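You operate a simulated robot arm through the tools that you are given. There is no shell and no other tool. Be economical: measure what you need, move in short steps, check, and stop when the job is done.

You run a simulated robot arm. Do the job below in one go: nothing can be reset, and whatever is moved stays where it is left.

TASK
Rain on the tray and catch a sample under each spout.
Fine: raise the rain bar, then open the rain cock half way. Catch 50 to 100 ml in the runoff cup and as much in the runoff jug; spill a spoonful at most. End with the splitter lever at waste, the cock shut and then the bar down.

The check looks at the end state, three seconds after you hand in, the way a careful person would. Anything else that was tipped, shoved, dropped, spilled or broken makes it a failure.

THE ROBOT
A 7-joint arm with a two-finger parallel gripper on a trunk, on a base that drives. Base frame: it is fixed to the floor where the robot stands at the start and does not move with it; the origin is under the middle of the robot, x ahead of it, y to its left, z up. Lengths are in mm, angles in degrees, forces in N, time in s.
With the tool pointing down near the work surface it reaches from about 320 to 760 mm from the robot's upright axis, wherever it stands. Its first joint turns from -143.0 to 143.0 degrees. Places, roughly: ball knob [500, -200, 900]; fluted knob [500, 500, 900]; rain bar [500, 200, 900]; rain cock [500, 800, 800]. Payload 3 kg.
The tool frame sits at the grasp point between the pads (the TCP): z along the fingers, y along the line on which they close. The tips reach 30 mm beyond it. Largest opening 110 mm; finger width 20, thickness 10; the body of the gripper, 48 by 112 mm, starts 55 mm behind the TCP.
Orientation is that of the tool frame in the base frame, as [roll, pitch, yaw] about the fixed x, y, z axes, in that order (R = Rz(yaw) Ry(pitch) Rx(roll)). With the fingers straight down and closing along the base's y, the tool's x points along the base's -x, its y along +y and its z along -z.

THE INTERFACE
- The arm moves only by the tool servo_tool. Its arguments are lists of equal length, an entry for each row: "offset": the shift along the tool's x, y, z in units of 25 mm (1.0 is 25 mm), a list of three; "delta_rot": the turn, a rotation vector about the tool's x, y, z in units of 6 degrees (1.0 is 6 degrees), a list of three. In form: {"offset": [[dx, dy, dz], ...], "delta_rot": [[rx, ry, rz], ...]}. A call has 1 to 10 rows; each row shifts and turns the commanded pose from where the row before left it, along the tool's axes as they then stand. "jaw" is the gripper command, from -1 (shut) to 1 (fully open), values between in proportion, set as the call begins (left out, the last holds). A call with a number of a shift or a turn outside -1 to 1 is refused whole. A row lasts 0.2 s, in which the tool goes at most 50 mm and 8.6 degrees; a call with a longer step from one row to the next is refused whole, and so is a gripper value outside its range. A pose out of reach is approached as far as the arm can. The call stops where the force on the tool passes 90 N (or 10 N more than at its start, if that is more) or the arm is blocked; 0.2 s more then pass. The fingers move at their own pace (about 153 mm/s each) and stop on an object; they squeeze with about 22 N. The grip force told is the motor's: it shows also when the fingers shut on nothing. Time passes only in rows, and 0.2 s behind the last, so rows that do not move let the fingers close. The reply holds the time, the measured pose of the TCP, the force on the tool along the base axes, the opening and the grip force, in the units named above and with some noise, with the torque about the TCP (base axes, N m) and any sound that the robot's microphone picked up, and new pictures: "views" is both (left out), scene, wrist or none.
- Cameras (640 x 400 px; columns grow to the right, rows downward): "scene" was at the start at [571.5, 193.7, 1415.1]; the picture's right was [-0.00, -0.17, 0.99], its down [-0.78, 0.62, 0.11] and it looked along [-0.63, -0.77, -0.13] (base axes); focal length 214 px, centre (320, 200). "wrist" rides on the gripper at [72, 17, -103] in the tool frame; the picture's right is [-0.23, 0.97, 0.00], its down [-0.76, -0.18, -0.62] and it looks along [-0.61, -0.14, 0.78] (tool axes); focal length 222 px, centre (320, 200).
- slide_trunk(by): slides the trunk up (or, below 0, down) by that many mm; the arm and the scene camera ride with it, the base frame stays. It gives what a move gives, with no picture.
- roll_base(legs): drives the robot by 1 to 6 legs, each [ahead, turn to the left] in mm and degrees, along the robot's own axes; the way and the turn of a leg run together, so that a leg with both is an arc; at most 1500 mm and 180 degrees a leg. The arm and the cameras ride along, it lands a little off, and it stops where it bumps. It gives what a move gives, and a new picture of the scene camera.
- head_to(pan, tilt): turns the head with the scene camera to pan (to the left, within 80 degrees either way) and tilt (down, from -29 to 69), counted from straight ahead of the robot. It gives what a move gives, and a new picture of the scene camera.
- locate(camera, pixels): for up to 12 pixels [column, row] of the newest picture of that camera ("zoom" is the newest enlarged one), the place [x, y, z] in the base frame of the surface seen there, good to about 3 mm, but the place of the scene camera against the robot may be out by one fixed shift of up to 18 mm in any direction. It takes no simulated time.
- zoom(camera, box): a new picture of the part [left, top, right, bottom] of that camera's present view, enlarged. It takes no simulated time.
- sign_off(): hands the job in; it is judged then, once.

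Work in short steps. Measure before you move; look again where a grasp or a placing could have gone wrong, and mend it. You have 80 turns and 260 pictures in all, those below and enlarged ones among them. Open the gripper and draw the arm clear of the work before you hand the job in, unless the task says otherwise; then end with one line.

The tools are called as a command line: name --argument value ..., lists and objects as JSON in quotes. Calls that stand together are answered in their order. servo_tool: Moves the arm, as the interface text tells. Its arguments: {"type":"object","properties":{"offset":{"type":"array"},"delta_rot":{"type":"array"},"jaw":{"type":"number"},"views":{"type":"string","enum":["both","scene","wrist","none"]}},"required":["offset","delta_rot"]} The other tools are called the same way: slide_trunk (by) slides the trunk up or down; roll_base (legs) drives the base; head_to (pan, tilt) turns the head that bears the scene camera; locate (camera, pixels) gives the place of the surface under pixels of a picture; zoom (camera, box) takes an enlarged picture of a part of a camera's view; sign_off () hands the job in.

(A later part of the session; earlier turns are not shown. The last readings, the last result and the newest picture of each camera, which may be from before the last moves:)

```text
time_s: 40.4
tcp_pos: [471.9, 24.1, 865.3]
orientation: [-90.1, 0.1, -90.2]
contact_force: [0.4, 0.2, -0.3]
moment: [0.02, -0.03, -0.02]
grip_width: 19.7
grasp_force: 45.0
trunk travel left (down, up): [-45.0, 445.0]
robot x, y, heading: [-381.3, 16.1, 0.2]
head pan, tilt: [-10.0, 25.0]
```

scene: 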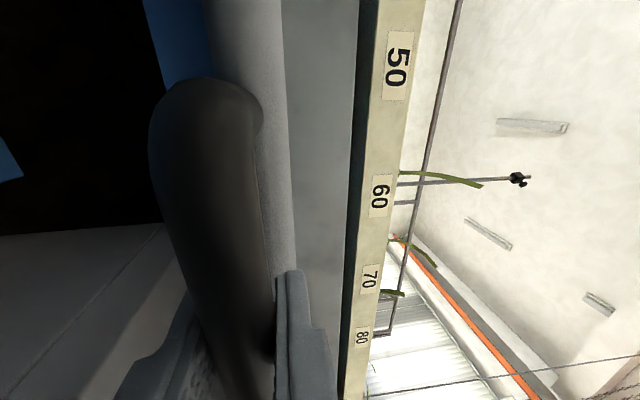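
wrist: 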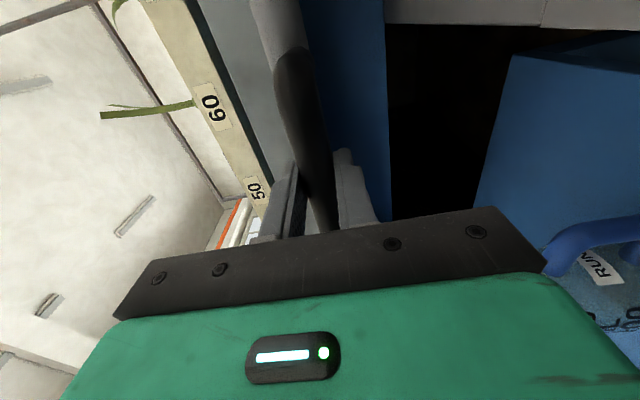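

Gripped (19.7 mm). I lift gently 20 mm and watch the force.

servo_tool --offset '[[0, -0.2, 0], [0, -0.2, 0], [0, -0.2, 0], [0, -0.2, 0], [0, 0, 0]]' --delta_rot '[[0, 0, 0], [0, 0, 0], [0, 0, 0], [0, 0, 0], [0, 0, 0]]' --views "scene"

```text
time_s: 41.6
tcp_pos: [470.9, 23.2, 883.8]
orientation: [-90.1, 0.0, -90.2]
contact_force: [6.0, 2.9, -2.4]
moment: [0.0, 0.07, -0.31]
grip_width: 19.5
grasp_force: 45.0
trunk travel left (down, up): [-45.0, 445.0]
robot x, y, heading: [-379.4, 14.4, -0.4]
head pan, tilt: [-10.0, 25.0]
```

scene: 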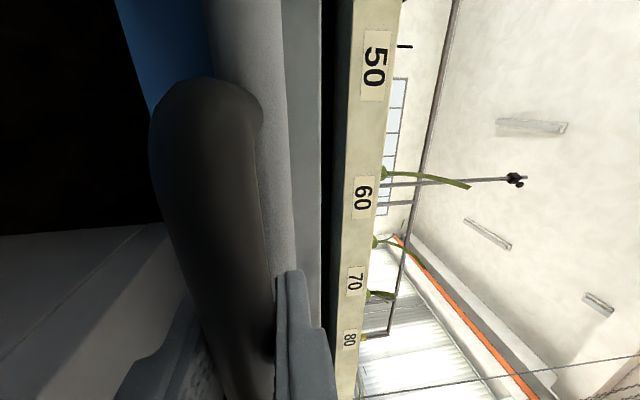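

The bar rises with hardly any force. I continue up in 10 mm rows.

servo_tool --offset '[[0, -0.4, 0], [0, -0.4, 0], [0, -0.4, 0], [0, -0.4, 0], [0, -0.4, 0], [0, -0.4, 0], [0, -0.4, 0], [0, -0.4, 0], [0, 0, 0]]' --delta_rot '[[0, 0, 0], [0, 0, 0], [0, 0, 0], [0, 0, 0], [0, 0, 0], [0, 0, 0], [0, 0, 0], [0, 0, 0], [0, 0, 0]]' --views "scene"

```text
time_s: 43.6
tcp_pos: [471.6, 24.5, 963.2]
orientation: [-90.2, -0.1, -90.2]
contact_force: [11.3, -0.3, -1.6]
moment: [0.08, 0.06, 0.38]
grip_width: 19.3
grasp_force: 45.0
trunk travel left (down, up): [-45.0, 445.0]
robot x, y, heading: [-383.1, 18.0, 0.0]
head pan, tilt: [-10.0, 25.0]
```

scene: 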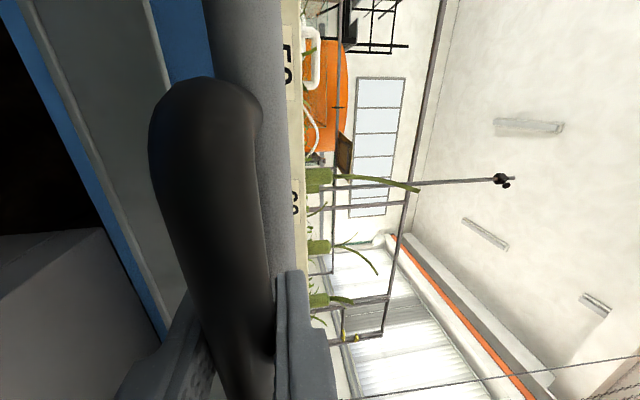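

Still rising freely; I continue another 80 mm with a slight forward correction.

servo_tool --offset '[[0, -0.4, 0.04], [0, -0.4, 0.04], [0, -0.4, 0], [0, -0.4, 0], [0, -0.4, 0], [0, -0.4, 0], [0, -0.4, 0], [0, -0.4, 0], [0, 0, 0]]' --delta_rot '[[0, 0, 0], [0, 0, 0], [0, 0, 0], [0, 0, 0], [0, 0, 0], [0, 0, 0], [0, 0, 0], [0, 0, 0], [0, 0, 0]]' --views "scene"

```text
time_s: 45.6
tcp_pos: [471.6, 24.1, 1047.4]
orientation: [-89.9, 0.0, -90.2]
contact_force: [-18.4, -0.5, 1.3]
moment: [-0.04, 0.03, 0.31]
grip_width: 19.5
grasp_force: 45.5
trunk travel left (down, up): [-45.0, 445.0]
robot x, y, heading: [-378.5, 16.3, 0.3]
head pan, tilt: [-10.0, 25.0]
```

scene: 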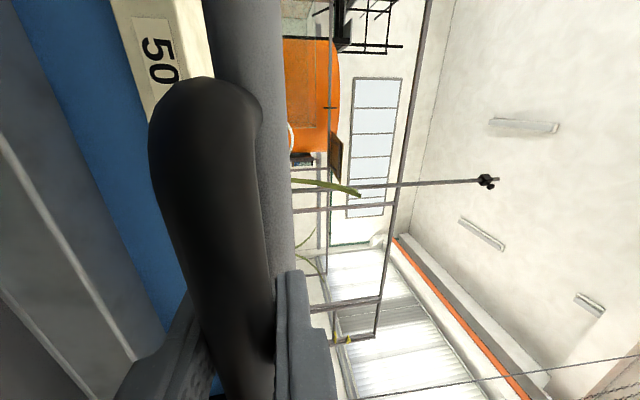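

Now at 1047 with no stop yet; undo the forward correction and go on another 80 mm.

servo_tool --offset '[[0, -0.4, -0.04], [0, -0.4, -0.02], [0, -0.4, 0], [0, -0.4, 0], [0, -0.4, 0], [0, -0.4, 0], [0, -0.4, 0], [0, -0.4, 0], [0, 0, 0]]' --delta_rot '[[0, 0, 0], [0, 0, 0], [0, 0, 0], [0, 0, 0], [0, 0, 0], [0, 0, 0], [0, 0, 0], [0, 0, 0], [0, 0, 0]]' --views "scene"

```text
time_s: 47.6
tcp_pos: [471.0, 23.4, 1124.6]
orientation: [-90.0, -0.1, -90.2]
contact_force: [-1.4, -8.2, -1.1]
moment: [0.04, 0.0, 0.16]
grip_width: 19.8
grasp_force: 44.7
trunk travel left (down, up): [-45.0, 445.0]
robot x, y, heading: [-382.9, 16.5, 0.1]
head pan, tilt: [-10.0, 25.0]
```

scene: 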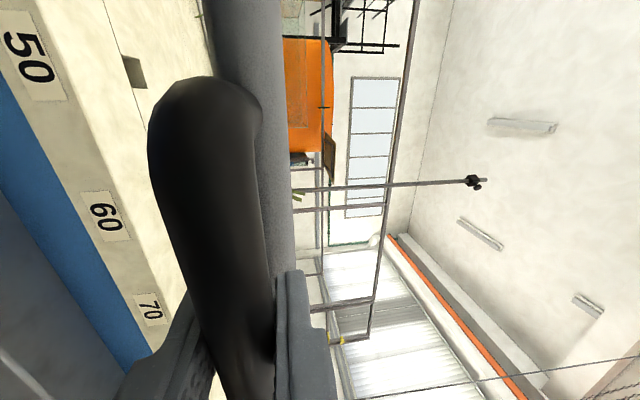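

Continue upward another 90 mm.

servo_tool --offset '[[0, -0.4, 0], [0, -0.4, 0], [0, -0.4, 0], [0, -0.4, 0], [0, -0.4, 0], [0, -0.4, 0], [0, -0.4, 0], [0, -0.4, 0], [0, -0.4, 0], [0, 0, 0]]' --delta_rot '[[0, 0, 0], [0, 0, 0], [0, 0, 0], [0, 0, 0], [0, 0, 0], [0, 0, 0], [0, 0, 0], [0, 0, 0], [0, 0, 0], [0, 0, 0]]' --views "scene"

```text
time_s: 49.0
tcp_pos: [477.0, 24.3, 1163.3]
orientation: [-91.8, 0.1, -90.5]
contact_force: [3.0, -1.2, -21.0]
moment: [0.0, 0.03, 0.97]
grip_width: 19.5
grasp_force: 45.2
trunk travel left (down, up): [-45.0, 445.0]
robot x, y, heading: [-382.6, 11.7, 0.3]
head pan, tilt: [-10.0, 25.0]
stopped in row 6: the force on the tool passed its limit at 115 N (the readings are from after the stop); the commanded pose is now the measured one
```

scene: 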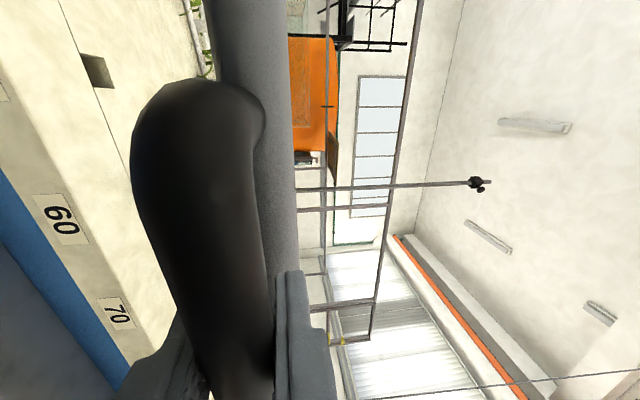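

It hit the top stop (~300 mm rise). I now open the jaws only slightly so the lower finger would catch the bar, to see whether it holds by itself.

servo_tool --offset '[[0, 0, 0], [0, 0, 0], [0, 0, 0], [0, 0, 0]]' --delta_rot '[[0, 0, 0], [0, 0, 0], [0, 0, 0], [0, 0, 0]]' --jaw -0.4 --views "scene"

servo_tool --offset '[[0, 0.2, 0], [0, 0, 0], [0, 0, 0]]' --delta_rot '[[0, 0, 0], [0, 0, 0], [0, 0, 0]]' --views "wrist"

```text
time_s: 50.0
tcp_pos: [474.9, 24.2, 1168.7]
orientation: [-91.4, 0.0, -90.5]
contact_force: [-0.9, 0.7, -0.3]
moment: [-0.03, -0.02, 0.06]
grip_width: 33.4
grasp_force: 0.1
trunk travel left (down, up): [-45.0, 445.0]
robot x, y, heading: [-384.1, 13.3, 0.2]
head pan, tilt: [-10.0, 25.0]
```

scene: 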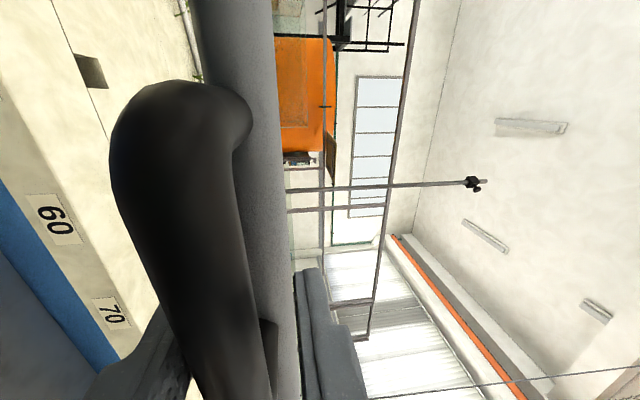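

```text
time_s: 50.8
tcp_pos: [474.1, 26.0, 1162.5]
orientation: [-91.5, 0.0, -90.5]
contact_force: [0.7, -0.6, 0.3]
moment: [0.01, -0.02, 0.0]
grip_width: 33.0
grasp_force: 0.1
trunk travel left (down, up): [-45.0, 445.0]
robot x, y, heading: [-379.1, 14.8, 0.4]
head pan, tilt: [-10.0, 25.0]
```

wrist: 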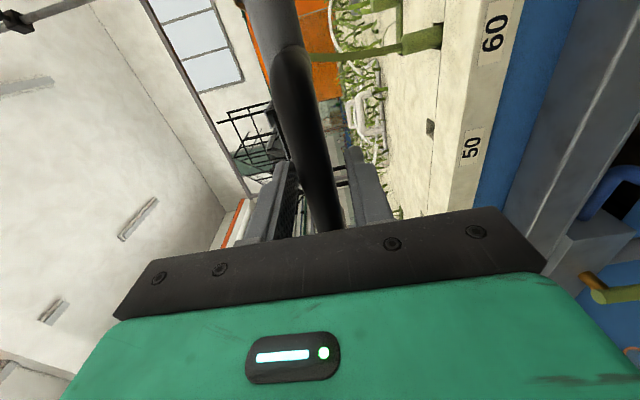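

No load on the tool, so the bar seems to stay. I lower the jaws 12 mm more to confirm it doesn't follow.

servo_tool --offset '[[0, 0.12, 0], [0, 0, 0], [0, 0, 0], [0, 0, 0]]' --delta_rot '[[0, 0, 0], [0, 0, 0], [0, 0, 0], [0, 0, 0]]' --views "scene"

locate --camera "wrist" --pixels '[[318, 180], [305, 120], [295, 100]]'

```text
time_s: 51.8
tcp_pos: [473.2, 24.1, 1159.7]
orientation: [-91.4, 0.0, -90.5]
contact_force: [0.2, -0.4, 0.2]
moment: [0.0, 0.01, 0.01]
grip_width: 32.8
grasp_force: 0.2
trunk travel left (down, up): [-45.0, 445.0]
robot x, y, heading: [-382.5, 14.3, 0.2]
head pan, tilt: [-10.0, 25.0]
```

scene: 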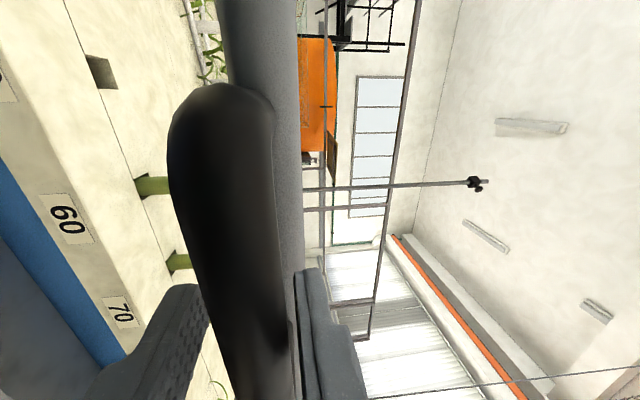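

```text
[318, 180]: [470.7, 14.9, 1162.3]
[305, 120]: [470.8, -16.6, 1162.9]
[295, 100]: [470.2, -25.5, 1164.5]
```

The bar holds itself up (handle stays at z≈1163). I back the gripper straight out, then retract further.

servo_tool --offset '[[0, 0, -0.6], [0, 0, -1], [0, 0, -1], [0, 0, -1], [0, 0, -1], [0, 0, -1], [0, 0, -1], [0, 0, -1], [0, 1, -1], [0, 1, -1]]' --delta_rot '[[0, 0, 0], [0, 0, 0], [0, 0, 0], [0, 0, 0], [0, 0, 0], [0, 0, 0], [0, 0, 0], [0, 0, 0], [0, 0, 0], [0, 0, 0]]' --views "none"

servo_tool --offset '[[0, 1, -1], [0, 1, -1], [0, 1, -1], [0, 1, -1], [0, 1, 0], [0, 0, 0], [0, 0, 0], [0, 0, 0], [0, 0, 0], [0, 0, 0]]' --delta_rot '[[0, 0, 0], [0, 0, 0], [0, 0, 0], [0, 0, 0], [0, 0, 0], [0, 0, 1], [0, 0, 1], [0, 0, 1], [0, 0, 1], [0, 0, 1]]' --views "none"

servo_tool --offset '[[0, 0, 0], [0, 0, 0], [0, 0, 0], [0, 0, 0], [0, 0, 0], [0, 0, 0], [0, 0, 0], [0, 0, 0], [0, 0, 0], [0, 0, 0]]' --delta_rot '[[0, 0, 1], [0, 0, 1], [0, 0, 1], [0, 0, 1], [0, 0, 1], [0, 0, 1], [0, 0, 1], [0, 0, 1], [0, 0, 1], [0, 0, 1]]' --views "none"

head_to --pan 0 --tilt 0

```text
time_s: 54.0
tcp_pos: [233.0, 26.8, 1118.1]
orientation: [-91.3, 0.1, -90.4]
contact_force: [0.3, 0.6, -0.4]
moment: [0.0, -0.05, 0.0]
grip_width: 32.6
grasp_force: 0.0
trunk travel left (down, up): [-45.0, 445.0]
robot x, y, heading: [-381.0, 15.5, 0.2]
head pan, tilt: [-10.0, 25.0]
```

```text
time_s: 56.2
tcp_pos: [172.1, 26.9, 1046.6]
orientation: [-91.6, 30.1, -91.3]
contact_force: [-0.1, 0.3, -0.2]
moment: [-0.03, -0.02, 0.0]
grip_width: 32.9
grasp_force: 0.0
out of reach, approached as far as the arm can: row 3, 4, 5
trunk travel left (down, up): [-45.0, 445.0]
robot x, y, heading: [-381.6, 14.0, -0.1]
head pan, tilt: [-10.0, 25.0]
```

```text
time_s: 58.4
tcp_pos: [171.8, 28.3, 1046.7]
orientation: [175.5, 88.6, 175.0]
contact_force: [0.5, 0.8, -0.2]
moment: [-0.02, 0.02, -0.01]
grip_width: 33.4
grasp_force: 0.1
trunk travel left (down, up): [-45.0, 445.0]
robot x, y, heading: [-377.7, 16.9, -0.0]
head pan, tilt: [-10.0, 25.0]
```

```text
time_s: 59.3
tcp_pos: [171.0, 28.0, 1046.1]
orientation: [-179.0, 88.6, -179.4]
contact_force: [1.0, -0.4, -0.1]
moment: [0.04, 0.01, 0.02]
grip_width: 33.1
grasp_force: 0.0
trunk travel left (down, up): [-45.0, 445.0]
robot x, y, heading: [-380.5, 8.3, 0.1]
head pan, tilt: [0.0, 0.0]
```

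scene: 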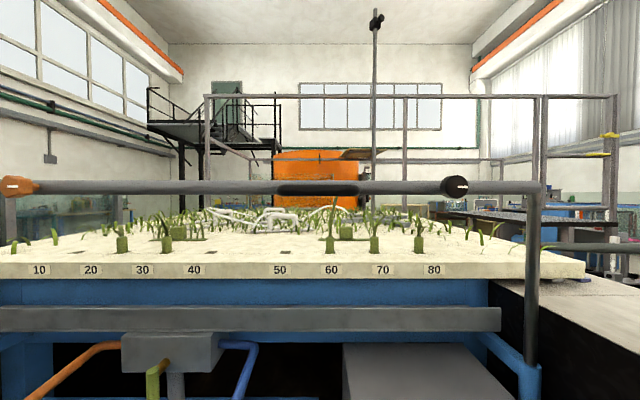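

Clear view: bar is up and level. I raise the trunk 120 for clearance, then drive to about (-130, 350) facing ahead, where both lever and cock are in reach.

slide_trunk --by 120

roll_base --legs '[[0, 53], [420, 0], [0, -53]]'

```text
time_s: 60.8
tcp_pos: [171.7, 27.5, 1166.2]
orientation: [179.5, 88.6, 179.0]
contact_force: [-0.6, 0.0, 0.4]
moment: [0.0, -0.02, 0.01]
grip_width: 32.9
grasp_force: 0.1
trunk travel left (down, up): [-165.0, 325.0]
robot x, y, heading: [-384.5, 12.8, 0.3]
head pan, tilt: [0.0, 0.0]
```

```text
time_s: 68.2
tcp_pos: [427.8, 363.8, 1165.6]
orientation: [179.7, 88.5, 179.1]
contact_force: [0.6, -0.9, -0.2]
moment: [-0.02, 0.0, -0.01]
grip_width: 33.2
grasp_force: 0.0
trunk travel left (down, up): [-165.0, 325.0]
robot x, y, heading: [-124.1, 374.5, 0.2]
head pan, tilt: [0.0, 0.0]
```

scene: 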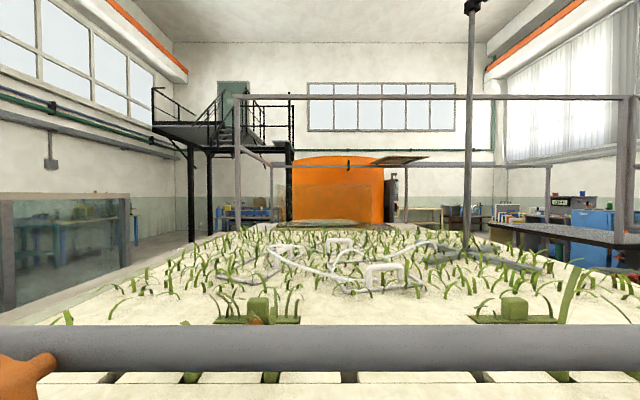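

Arrived at (-124, 374). I lower the trunk 165 and the arm another 175 mm in front of the splitter.

slide_trunk --by -165

servo_tool --offset '[[1, 0, 0], [1, 0, 0], [1, 0, 0], [1, 0, 0], [1, 0, 0], [1, 0, 0], [1, 0, 0]]' --delta_rot '[[0, 0, 0], [0, 0, 0], [0, 0, 0], [0, 0, 0], [0, 0, 0], [0, 0, 0], [0, 0, 0]]' --views "both"

```text
time_s: 70.1
tcp_pos: [427.2, 365.1, 1002.0]
orientation: [179.8, 88.6, 179.1]
contact_force: [-0.6, -0.1, 0.1]
moment: [-0.02, -0.01, 0.02]
grip_width: 33.1
grasp_force: 0.1
trunk travel left (down, up): [0.0, 490.0]
robot x, y, heading: [-125.3, 371.9, 0.2]
head pan, tilt: [0.0, 0.0]
```

```text
time_s: 71.7
tcp_pos: [481.1, 364.0, 925.5]
orientation: [179.6, 88.6, 179.1]
contact_force: [-0.6, 0.1, 0.3]
moment: [0.02, 0.02, 0.05]
grip_width: 32.9
grasp_force: 0.1
out of reach, approached as far as the arm can: row 1, 2, 3, 4, 5, 6, 7
trunk travel left (down, up): [0.0, 490.0]
robot x, y, heading: [-125.2, 370.5, 0.1]
head pan, tilt: [0.0, 0.0]
```

scene: 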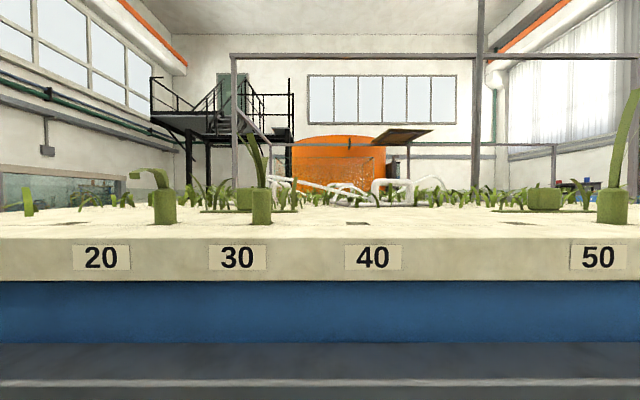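
wrist: 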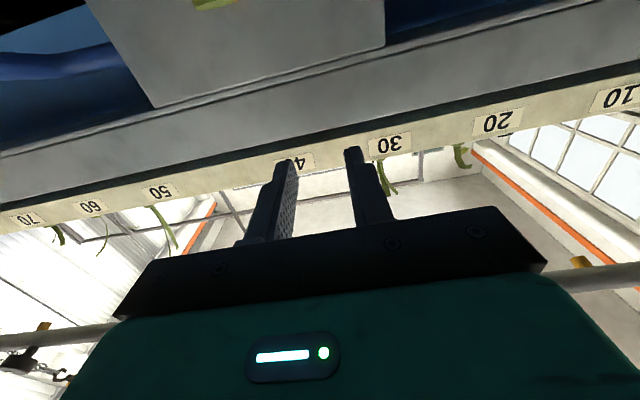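

Too close: the arm can't get lower here. I back the base up 120 mm and lower again.

roll_base --legs '[[-120, 0]]'

servo_tool --offset '[[1, 0, 0], [1, 0, 0], [1, 0, 0], [1, 0, 0], [0, 0, 0]]' --delta_rot '[[0, 0, 0], [0, 0, 0], [0, 0, 0], [0, 0, 0], [0, 0, 0]]' --views "both"

```text
time_s: 72.9
tcp_pos: [361.1, 364.0, 926.6]
orientation: [179.6, 88.5, 179.1]
contact_force: [-1.0, 0.0, 0.5]
moment: [-0.01, 0.01, -0.01]
grip_width: 33.3
grasp_force: 0.1
trunk travel left (down, up): [0.0, 490.0]
robot x, y, heading: [-247.5, 372.5, 0.2]
head pan, tilt: [0.0, 0.0]
```

scene: 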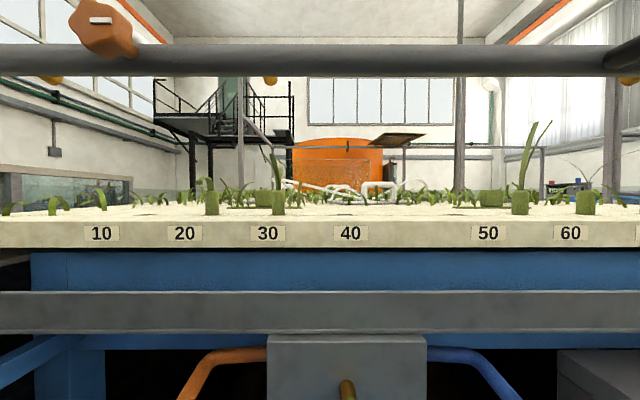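

```text
time_s: 74.1
tcp_pos: [376.9, 361.9, 895.8]
orientation: [179.5, 88.7, 178.8]
contact_force: [-0.7, -1.3, 0.9]
moment: [-0.01, -0.04, 0.01]
grip_width: 32.9
grasp_force: 0.1
out of reach, approached as far as the arm can: row 1, 2, 3, 4
trunk travel left (down, up): [0.0, 490.0]
robot x, y, heading: [-244.9, 371.3, 0.1]
head pan, tilt: [0.0, 0.0]
```

scene: 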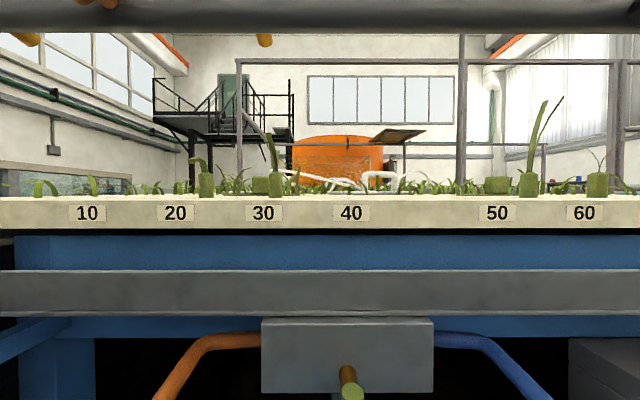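
wrist: 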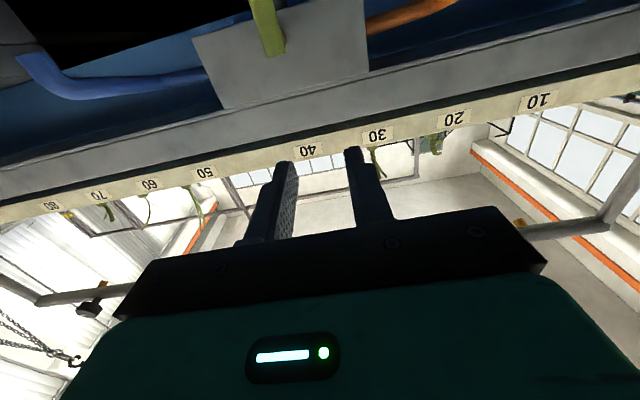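

Near the lower fold limit with a level tool; I tilt the tool 30° down while lowering, which lets the wrist sit higher.

servo_tool --offset '[[0.4, 0, 0], [0.4, 0, 0.2], [0.4, 0, 0.2], [0.4, 0, 0.2], [0.4, 0, 0.2], [0.5, 0, 0.3], [0.5, 0, 0.3], [0, 0, 0]]' --delta_rot '[[0, 1, 0], [0, 1, 0], [0, 1, 0], [0, 1, 0], [0, 1, 0], [0, 0, 0], [0, 0, 0], [0, 0, 0]]' --views "both"

```text
time_s: 75.9
tcp_pos: [383.1, 362.5, 812.6]
orientation: [-180.0, 58.5, 179.4]
contact_force: [0.4, -0.2, 0.3]
moment: [0.0, 0.02, 0.0]
grip_width: 33.0
grasp_force: 0.1
trunk travel left (down, up): [0.0, 490.0]
robot x, y, heading: [-246.8, 377.5, 0.1]
head pan, tilt: [0.0, 0.0]
```

scene: 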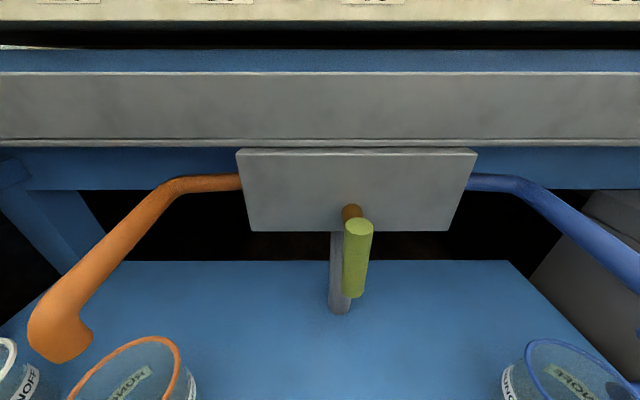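
wrist: 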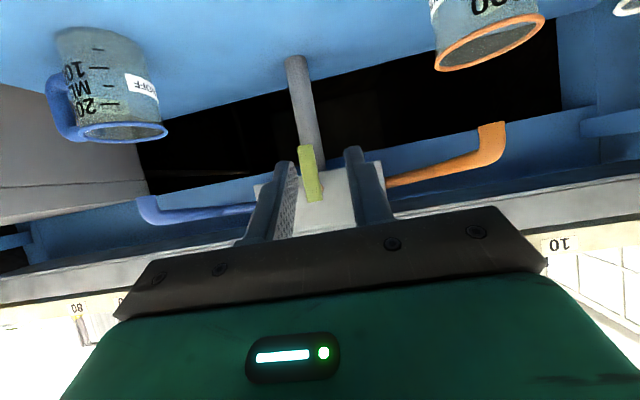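

Great view of splitter, lever and spouts. I measure lever, jug rim and spouts now, then move left toward the cock.

locate --camera "wrist" --pixels '[[305, 150], [313, 195], [309, 175], [325, 190], [82, 137], [163, 128], [120, 142], [120, 122], [147, 203], [490, 128]]'

locate --camera "scene" --pixels '[[358, 228], [355, 290], [345, 260], [372, 260], [350, 210], [62, 345], [175, 350], [110, 365]]'

servo_tool --offset '[[0, 1, 0], [0, 1, 0], [0, 1, 0], [0, 1, 0], [0, 1, 0], [0, 1, 0], [0, 1, 0], [0, 1, 0], [0, 1, 0], [0, 1, 0]]' --delta_rot '[[0, 0, 0], [0, 0, 0], [0, 0, 0], [0, 0, 0], [0, 0, 0], [0, 0, 0], [0, 0, 0], [0, 0, 0], [0, 0, 0], [0, 0, 0]]' --jaw 0 --views "none"

servo_tool --offset '[[0, 1, 0], [0, 1, 0], [0, 1, 0], [0, 1, 0], [0, 1, 0], [0, 0.8, 0]]' --delta_rot '[[0, 0, 0], [0, 0, 0], [0, 0, 0], [0, 0, 0], [0, 0, 0], [0, 0, 0]]' --views "both"

```text
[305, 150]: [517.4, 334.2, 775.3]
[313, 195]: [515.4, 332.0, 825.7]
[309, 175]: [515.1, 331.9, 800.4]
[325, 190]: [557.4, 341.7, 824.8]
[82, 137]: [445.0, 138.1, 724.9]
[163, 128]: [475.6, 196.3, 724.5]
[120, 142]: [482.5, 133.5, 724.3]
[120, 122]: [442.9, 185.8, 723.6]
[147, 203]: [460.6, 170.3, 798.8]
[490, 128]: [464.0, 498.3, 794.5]
```

```text
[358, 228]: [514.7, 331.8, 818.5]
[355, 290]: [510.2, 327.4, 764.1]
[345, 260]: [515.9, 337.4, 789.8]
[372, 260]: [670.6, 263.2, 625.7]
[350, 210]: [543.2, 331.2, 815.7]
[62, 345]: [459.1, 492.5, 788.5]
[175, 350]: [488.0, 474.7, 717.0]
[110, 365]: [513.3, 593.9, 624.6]
```

```text
time_s: 78.1
tcp_pos: [387.2, 612.4, 810.5]
orientation: [-179.9, 58.6, 179.6]
contact_force: [0.3, 0.0, -0.2]
moment: [0.05, 0.01, 0.01]
grip_width: 54.9
grasp_force: 0.0
trunk travel left (down, up): [0.0, 490.0]
robot x, y, heading: [-246.1, 373.0, 0.3]
head pan, tilt: [0.0, 0.0]
```

```text
time_s: 79.5
tcp_pos: [387.4, 757.8, 811.0]
orientation: [-179.9, 58.6, 179.3]
contact_force: [0.0, -0.4, 0.0]
moment: [0.01, 0.03, -0.01]
grip_width: 55.0
grasp_force: 0.1
trunk travel left (down, up): [0.0, 490.0]
robot x, y, heading: [-246.4, 370.1, 0.0]
head pan, tilt: [0.0, 0.0]
```

scene: 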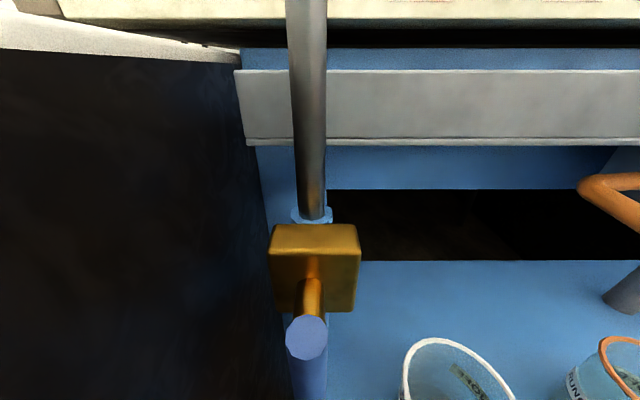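
wrist: 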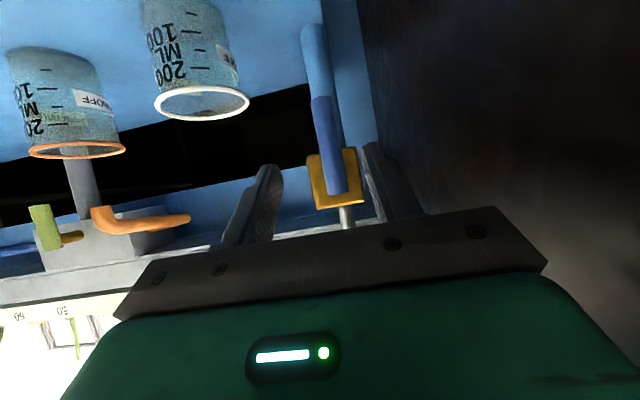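

The cock handle is between the fingers in view. I measure handle and stem.

locate --camera "wrist" --pixels '[[320, 105], [327, 145], [335, 185], [318, 145], [336, 140], [345, 215], [320, 170]]'

locate --camera "scene" --pixels '[[307, 335], [310, 300], [315, 235], [307, 385], [272, 290], [358, 290]]'

```text
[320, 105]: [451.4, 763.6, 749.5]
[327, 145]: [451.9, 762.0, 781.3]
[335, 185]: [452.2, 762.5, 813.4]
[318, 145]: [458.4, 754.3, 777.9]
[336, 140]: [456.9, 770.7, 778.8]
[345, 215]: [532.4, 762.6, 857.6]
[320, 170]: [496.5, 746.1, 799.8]
```

```text
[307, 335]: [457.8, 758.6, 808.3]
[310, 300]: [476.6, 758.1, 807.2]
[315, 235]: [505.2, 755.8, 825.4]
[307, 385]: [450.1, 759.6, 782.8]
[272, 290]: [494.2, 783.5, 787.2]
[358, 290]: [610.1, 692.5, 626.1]
```

Handle axis: y≈762, x≈460, z 740–820, stem at z≈808. I move in along the tool axis to (456, 762, 757), straddling it, then close.

servo_tool --offset '[[0.1, 0.045, 0.87], [0.1, 0.045, 0.87], [0.1, 0.045, 0.87], [0.1, 0.045, 0.87], [0, 0, 0]]' --delta_rot '[[0, 0, 0], [0, 0, 0], [0, 0, 0], [0, 0, 0], [0, 0, 0]]' --views "both"

```text
time_s: 80.7
tcp_pos: [457.8, 761.0, 757.6]
orientation: [-179.9, 58.6, 179.3]
contact_force: [0.8, -0.1, 0.6]
moment: [-0.01, 0.01, -0.05]
grip_width: 55.0
grasp_force: 0.1
trunk travel left (down, up): [0.0, 490.0]
robot x, y, heading: [-252.2, 373.4, 0.1]
head pan, tilt: [0.0, 0.0]
```

scene: 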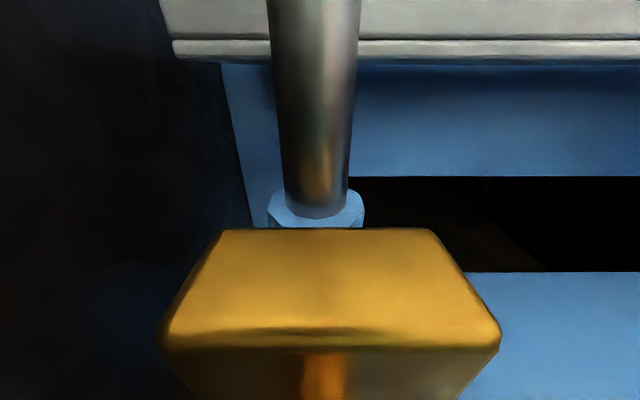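
wrist: 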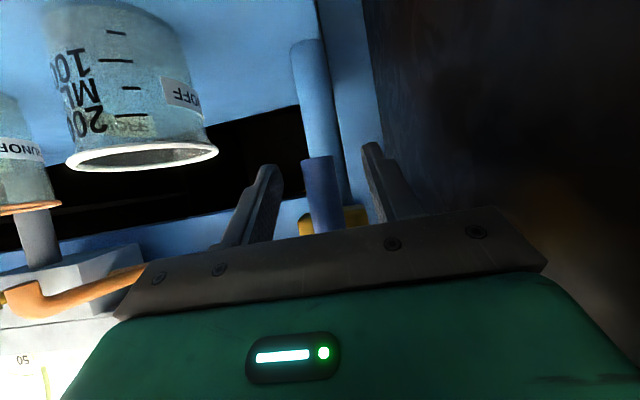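

Handle sits between the fingers. I close on it and check the cup's clearance.

servo_tool --offset '[[0, 0, 0], [0, 0, 0], [0, 0, 0]]' --delta_rot '[[0, 0, 0], [0, 0, 0], [0, 0, 0]]' --jaw -1 --views "wrist"

locate --camera "wrist" --pixels '[[70, 160], [217, 152], [150, 166], [150, 146], [320, 185], [450, 100]]'

```text
time_s: 81.5
tcp_pos: [457.5, 762.8, 757.0]
orientation: [-180.0, 58.6, 179.5]
contact_force: [3.9, 5.1, 2.5]
moment: [-0.24, -0.11, 0.06]
grip_width: 19.9
grasp_force: 44.6
trunk travel left (down, up): [0.0, 490.0]
robot x, y, heading: [-246.5, 367.6, 0.1]
head pan, tilt: [0.0, 0.0]
```

wrist: 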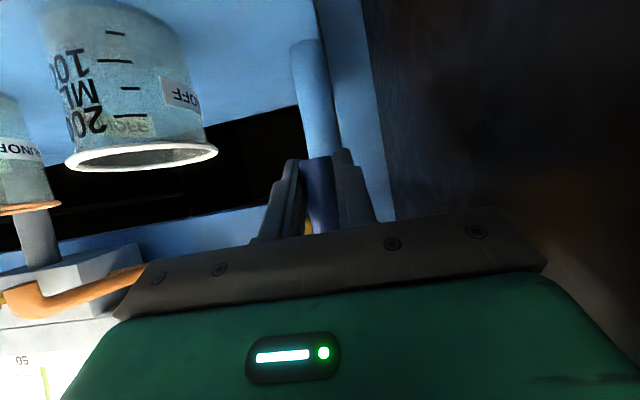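

```text
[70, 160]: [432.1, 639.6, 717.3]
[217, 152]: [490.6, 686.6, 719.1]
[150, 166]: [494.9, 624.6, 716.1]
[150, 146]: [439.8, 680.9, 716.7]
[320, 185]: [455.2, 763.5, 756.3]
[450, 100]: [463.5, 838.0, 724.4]
```

I try turning the handle 12° with its lower end to the right (away from the side panel), and watch force.

servo_tool --offset '[[-0.01, -0.107, -0.003], [-0.01, -0.213, -0.006], [0, 0, 0]]' --delta_rot '[[0.26, 0, -0.425], [0.52, 0, -0.85], [0, 0, 0]]' --views "none"

```text
time_s: 82.3
tcp_pos: [457.9, 754.2, 757.3]
orientation: [-163.1, 57.5, -165.9]
contact_force: [10.4, 13.0, 3.4]
moment: [-0.61, -0.1, 0.19]
grip_width: 19.6
grasp_force: 44.9
trunk travel left (down, up): [0.0, 490.0]
robot x, y, heading: [-247.9, 371.1, 0.3]
head pan, tilt: [0.0, 0.0]
```

It yielded 8.6 mm with 13 N; I look before going on.

servo_tool --offset '[[0, 0, 0]]' --delta_rot '[[0, 0, 0]]' --views "both"

```text
time_s: 82.7
tcp_pos: [458.0, 753.9, 760.0]
orientation: [-163.0, 57.4, -166.1]
contact_force: [13.2, 15.8, 4.8]
moment: [-0.73, -0.37, 0.12]
grip_width: 19.8
grasp_force: 44.7
trunk travel left (down, up): [0.0, 490.0]
robot x, y, heading: [-249.0, 372.6, 0.3]
head pan, tilt: [0.0, 0.0]
```

scene: 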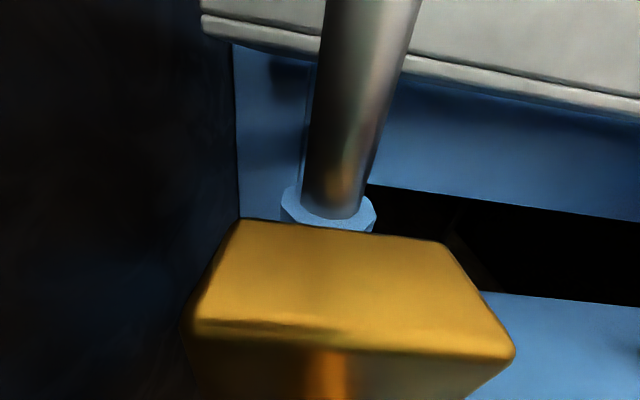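
wrist: 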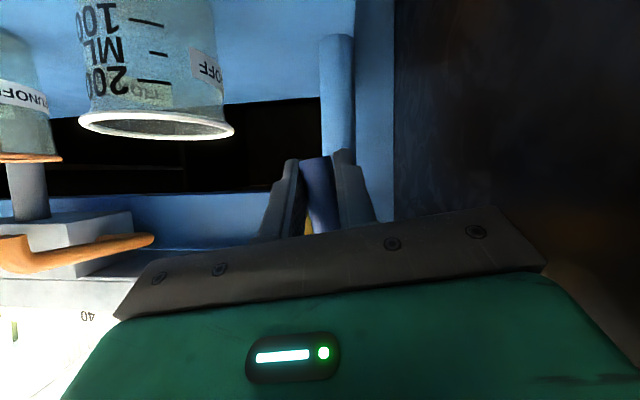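

The tool reached its commanded spot, so the handle seems to be turning. I turn 15° more.

servo_tool --offset '[[-0.01, -0.213, -0.006], [-0.01, -0.213, -0.006], [-0.005, -0.107, -0.003], [0, 0, 0]]' --delta_rot '[[0.52, 0, -0.85], [0.52, 0, -0.85], [0.26, 0, -0.425], [0, 0, 0]]' --views "wrist"

```text
time_s: 83.7
tcp_pos: [457.5, 740.7, 761.5]
orientation: [-139.4, 51.3, -146.8]
contact_force: [28.5, 19.3, 12.1]
moment: [-0.66, -0.48, 0.3]
grip_width: 20.0
grasp_force: 44.8
trunk travel left (down, up): [0.0, 490.0]
robot x, y, heading: [-247.9, 373.0, -0.2]
head pan, tilt: [0.0, 0.0]
```

wrist: 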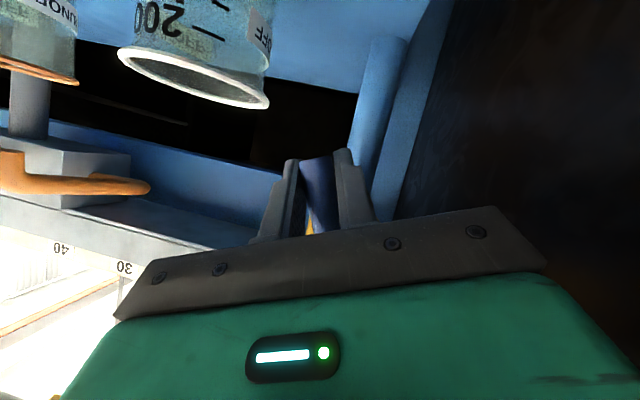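

It follows: arc matches (24° so far). I ease the x-force with a small forward shift and turn another 21° to 45°.

servo_tool --offset '[[-0.05, -0.213, 0.064], [-0.01, -0.213, -0.006], [-0.01, -0.213, -0.006], [-0.005, -0.107, -0.003], [0, 0, 0]]' --delta_rot '[[0.52, 0, -0.85], [0.52, 0, -0.85], [0.52, 0, -0.85], [0.26, 0, -0.425], [0, 0, 0]]' --views "both"

```text
time_s: 84.5
tcp_pos: [458.1, 718.0, 775.6]
orientation: [-124.3, 43.5, -137.6]
contact_force: [-55.9, -40.3, 15.5]
moment: [8.48, -0.54, 2.87]
grip_width: 25.5
grasp_force: 44.9
trunk travel left (down, up): [0.0, 490.0]
robot x, y, heading: [-245.5, 373.3, 0.2]
head pan, tilt: [0.0, 0.0]
stopped in row 3: the force on the tool passed its limit at 100 N (the readings are from after the stop); the commanded pose is now the measured one
```

scene: 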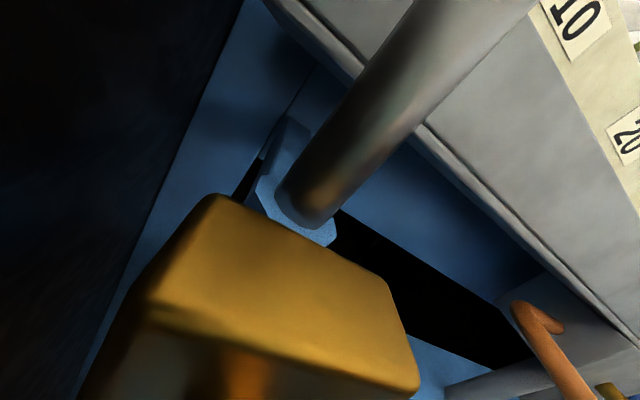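
wrist: 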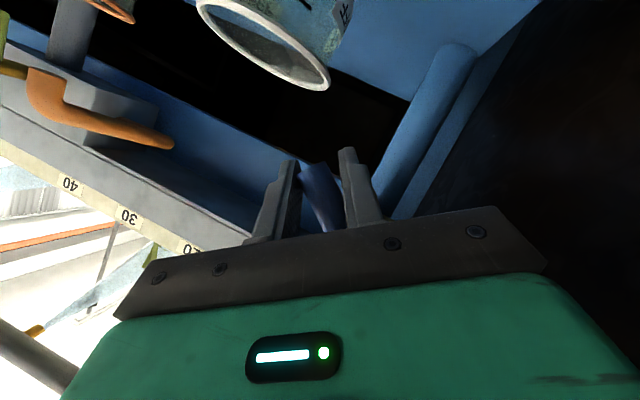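

The move was stopped by a force (100 N) with the handle already near ~50°; something on the hand pushed sideways. I release the handle and back out to look.

servo_tool --offset '[[0, 0, 0], [0, 0, 0]]' --delta_rot '[[0, 0, 0], [0, 0, 0]]' --jaw 0 --views "none"

servo_tool --offset '[[0, 0, -0.5], [0, 0, -0.8], [0, 0, -1], [0, 0, -1], [0, 0, -0.5]]' --delta_rot '[[0, 0, 0], [0, 0, 0], [0, 0, 0], [0, 0, 0], [0, 0, 0]]' --views "both"

```text
time_s: 85.1
tcp_pos: [461.2, 717.3, 773.9]
orientation: [-124.1, 43.1, -137.4]
contact_force: [4.4, -33.6, 15.9]
moment: [5.78, 0.81, 0.3]
grip_width: 54.8
grasp_force: 0.1
trunk travel left (down, up): [0.0, 490.0]
robot x, y, heading: [-247.9, 370.7, -0.1]
head pan, tilt: [0.0, 0.0]
```

```text
time_s: 85.8
tcp_pos: [433.4, 716.5, 783.3]
orientation: [-124.5, 42.5, -139.2]
contact_force: [-7.6, -30.7, -11.8]
moment: [1.73, -1.0, 1.39]
grip_width: 55.0
grasp_force: 0.1
trunk travel left (down, up): [0.0, 490.0]
robot x, y, heading: [-248.4, 372.8, -0.1]
head pan, tilt: [0.0, 0.0]
stopped in row 3: the force on the tool passed its limit at 94 N (the readings are from after the stop); the commanded pose is now the measured one
```

scene: 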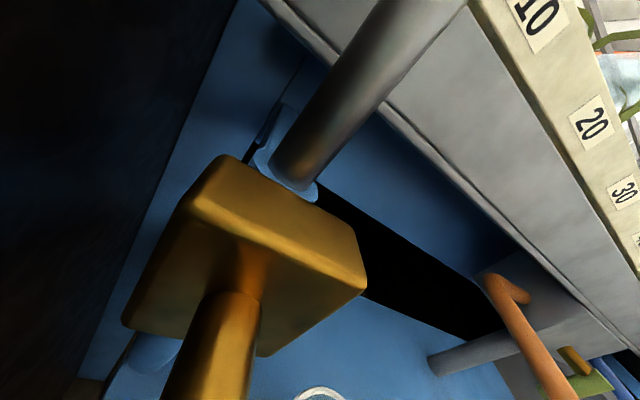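
wrist: 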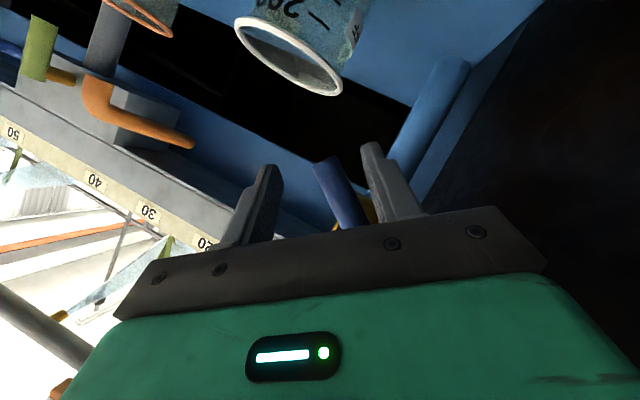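

A residual -y push remains, so something on the hand's left is touching (backing along the tool axis moved it left). I back straight out along -x with a slight shift right.

servo_tool --offset '[[0.39, -0.13, -0.46], [0.39, -0.13, -0.46], [0.39, -0.13, -0.46], [0.39, -0.13, -0.46], [0.39, -0.13, -0.46]]' --delta_rot '[[0, 0, 0], [0, 0, 0], [0, 0, 0], [0, 0, 0], [0, 0, 0]]' --views "both"

```text
time_s: 87.0
tcp_pos: [357.0, 705.9, 785.2]
orientation: [-124.3, 42.4, -138.5]
contact_force: [0.0, -0.1, 0.6]
moment: [-0.01, 0.01, -0.01]
grip_width: 55.1
grasp_force: 0.1
trunk travel left (down, up): [0.0, 490.0]
robot x, y, heading: [-247.4, 374.8, -0.0]
head pan, tilt: [0.0, 0.0]
```

scene: 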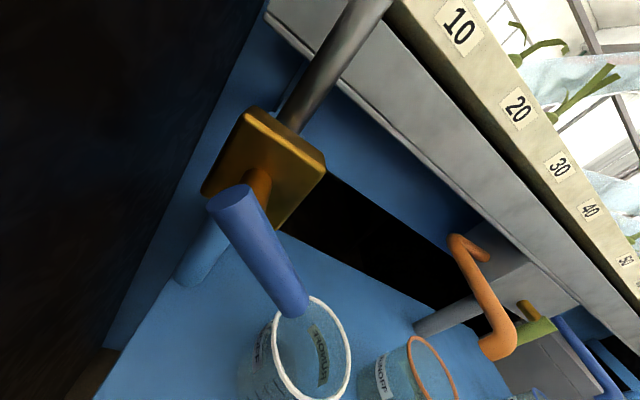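
wrist: 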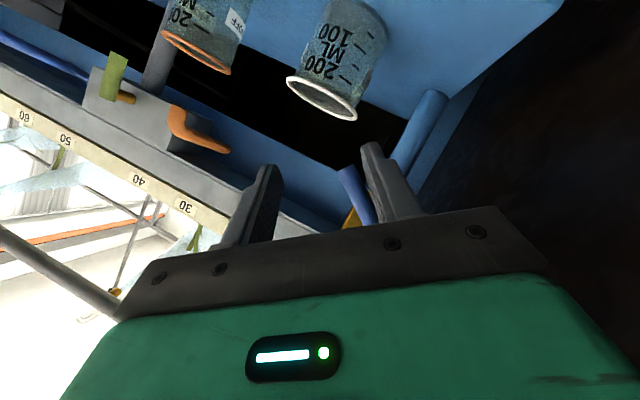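

Free now, and rain sheets are visible over the tray (upper right). I measure the handle's angle.

locate --camera "scene" --pixels '[[295, 308], [250, 230], [270, 265], [230, 198], [265, 190], [325, 300], [560, 190]]'

locate --camera "wrist" --pixels '[[346, 175], [355, 195], [364, 215]]'

zoom --camera "scene" --box '[180, 80, 380, 360]'

```text
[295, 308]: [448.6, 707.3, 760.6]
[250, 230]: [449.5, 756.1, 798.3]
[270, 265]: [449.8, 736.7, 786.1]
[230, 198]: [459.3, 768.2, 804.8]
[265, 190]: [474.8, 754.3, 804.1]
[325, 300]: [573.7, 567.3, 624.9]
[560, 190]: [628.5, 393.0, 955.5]
```

```text
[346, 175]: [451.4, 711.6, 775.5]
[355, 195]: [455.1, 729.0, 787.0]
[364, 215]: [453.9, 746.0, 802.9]
```

```text
1.43 times, centred on (280, 220) of scene
```

zoom: 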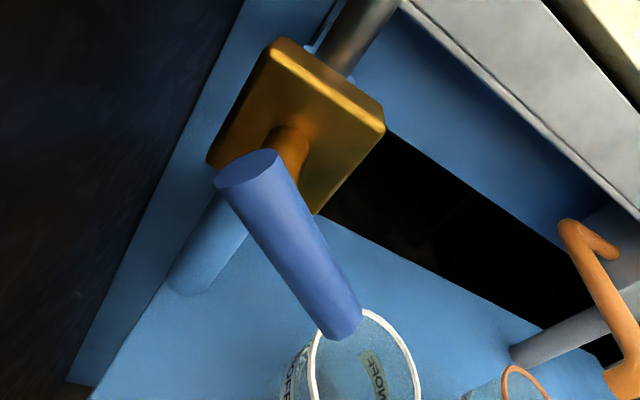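

Handle is at ~52° (58 %); I'd rather have ~45°. I unroll the tool 37°, close the jaws to a poker, and will nudge the handle back from its upper right side.

servo_tool --offset '[[0, 0, 0], [0, 0, 0], [0, 0, 0], [0, 0, 0], [0, 0, 0], [0, 0, 0], [0, 0, 0]]' --delta_rot '[[-0.52, 0, 0.85], [-0.52, 0, 0.85], [-0.52, 0, 0.85], [-0.52, 0, 0.85], [-0.52, 0, 0.85], [-0.52, 0, 0.85], [-0.08, 0, 0.13]]' --jaw -1 --views "wrist"

```text
time_s: 88.6
tcp_pos: [357.3, 705.6, 784.6]
orientation: [-178.7, 58.4, 177.7]
contact_force: [0.6, 0.0, 0.9]
moment: [0.0, 0.0, -0.01]
grip_width: 0.0
grasp_force: 22.4
trunk travel left (down, up): [0.0, 490.0]
robot x, y, heading: [-248.2, 371.6, -0.2]
head pan, tilt: [0.0, 0.0]
```

wrist: 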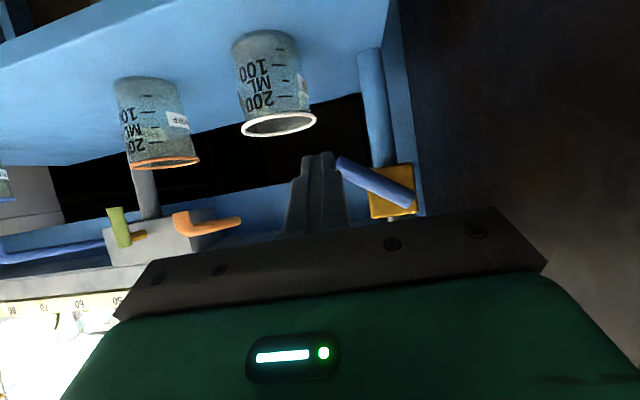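

Raise 40 mm, go forward to x≈450 above the handle's end, then come down near it.

servo_tool --offset '[[-0.68, -0.1, -0.42], [-0.68, -0.1, -0.42], [-0.49, 0, 0.79], [-0.49, 0, 0.79], [-0.49, 0, 0.79], [-0.49, 0, 0.79], [0.45, 0, 0.27], [0.45, 0, 0.27], [0, 0, 0]]' --delta_rot '[[0, 0, 0], [0, 0, 0], [0, 0, 0], [0, 0, 0], [0, 0, 0], [0, 0, 0], [0, 0, 0], [0, 0, 0], [0, 0, 0]]' --views "both"

```text
time_s: 90.6
tcp_pos: [450.4, 693.2, 799.0]
orientation: [-178.5, 58.4, 177.8]
contact_force: [0.0, -0.3, 0.1]
moment: [-0.03, -0.02, 0.02]
grip_width: 0.2
grasp_force: 22.1
trunk travel left (down, up): [0.0, 490.0]
robot x, y, heading: [-245.1, 370.9, -0.2]
head pan, tilt: [0.0, 0.0]
```

scene: 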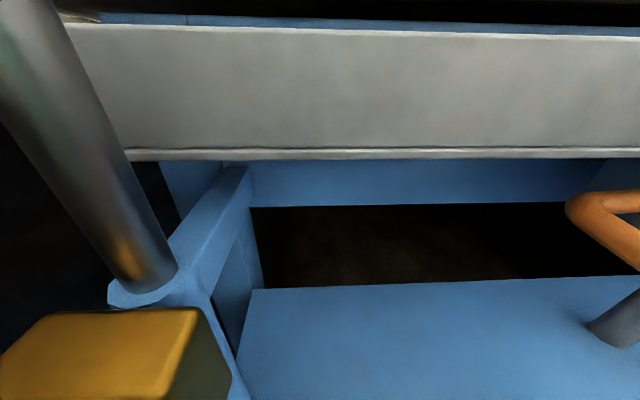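
wrist: 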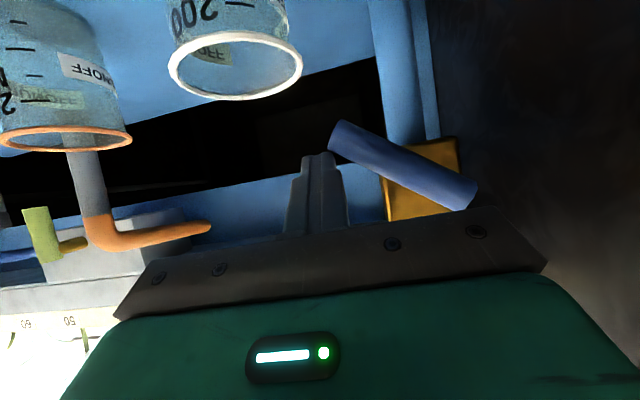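

Contact is about 16 mm away. I push down-left to (706, 780), i.e. the 45° position, in small steps.

servo_tool --offset '[[0.163, 0.128, 0.1], [0.163, 0.128, 0.1], [0.163, 0.128, 0.1], [0.163, 0.128, 0.1], [0, 0, 0]]' --delta_rot '[[0, 0, 0], [0, 0, 0], [0, 0, 0], [0, 0, 0], [0, 0, 0]]' --views "wrist"

locate --camera "wrist" --pixels '[[345, 140], [395, 165], [450, 190]]'

```text
time_s: 91.8
tcp_pos: [450.7, 707.3, 778.6]
orientation: [-178.6, 58.4, 177.7]
contact_force: [0.2, 0.2, 0.8]
moment: [0.01, 0.02, -0.03]
grip_width: 0.1
grasp_force: 21.8
trunk travel left (down, up): [0.0, 490.0]
robot x, y, heading: [-250.4, 370.8, -0.3]
head pan, tilt: [0.0, 0.0]
```

wrist: 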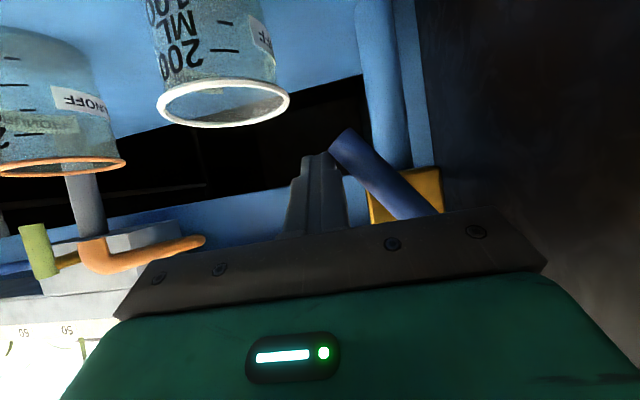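

```text
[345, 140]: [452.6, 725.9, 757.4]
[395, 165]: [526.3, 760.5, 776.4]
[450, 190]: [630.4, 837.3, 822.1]
```

It turned; I measure the new angle.

locate --camera "wrist" --pixels '[[347, 147], [370, 172], [395, 200], [408, 212]]'

```text
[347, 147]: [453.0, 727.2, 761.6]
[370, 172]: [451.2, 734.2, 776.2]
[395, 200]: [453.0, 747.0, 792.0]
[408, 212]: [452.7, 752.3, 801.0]
```

I zoom to pick the handle's centreline properly.

zoom --camera "wrist" --box '[310, 110, 450, 230]'

locate --camera "zoom" --pixels '[[130, 120], [210, 200], [300, 300], [430, 400], [180, 230], [260, 160], [330, 370]]'

```text
3.33 times, centred on (380, 170) of wrist
```

zoom: 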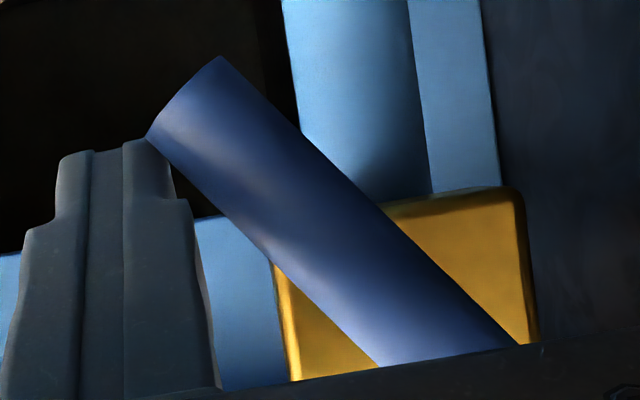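

```text
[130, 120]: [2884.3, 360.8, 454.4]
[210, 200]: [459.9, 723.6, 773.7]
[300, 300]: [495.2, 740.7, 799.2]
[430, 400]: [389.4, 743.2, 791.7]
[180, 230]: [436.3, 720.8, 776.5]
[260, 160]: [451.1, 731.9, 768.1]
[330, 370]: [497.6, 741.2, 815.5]
```

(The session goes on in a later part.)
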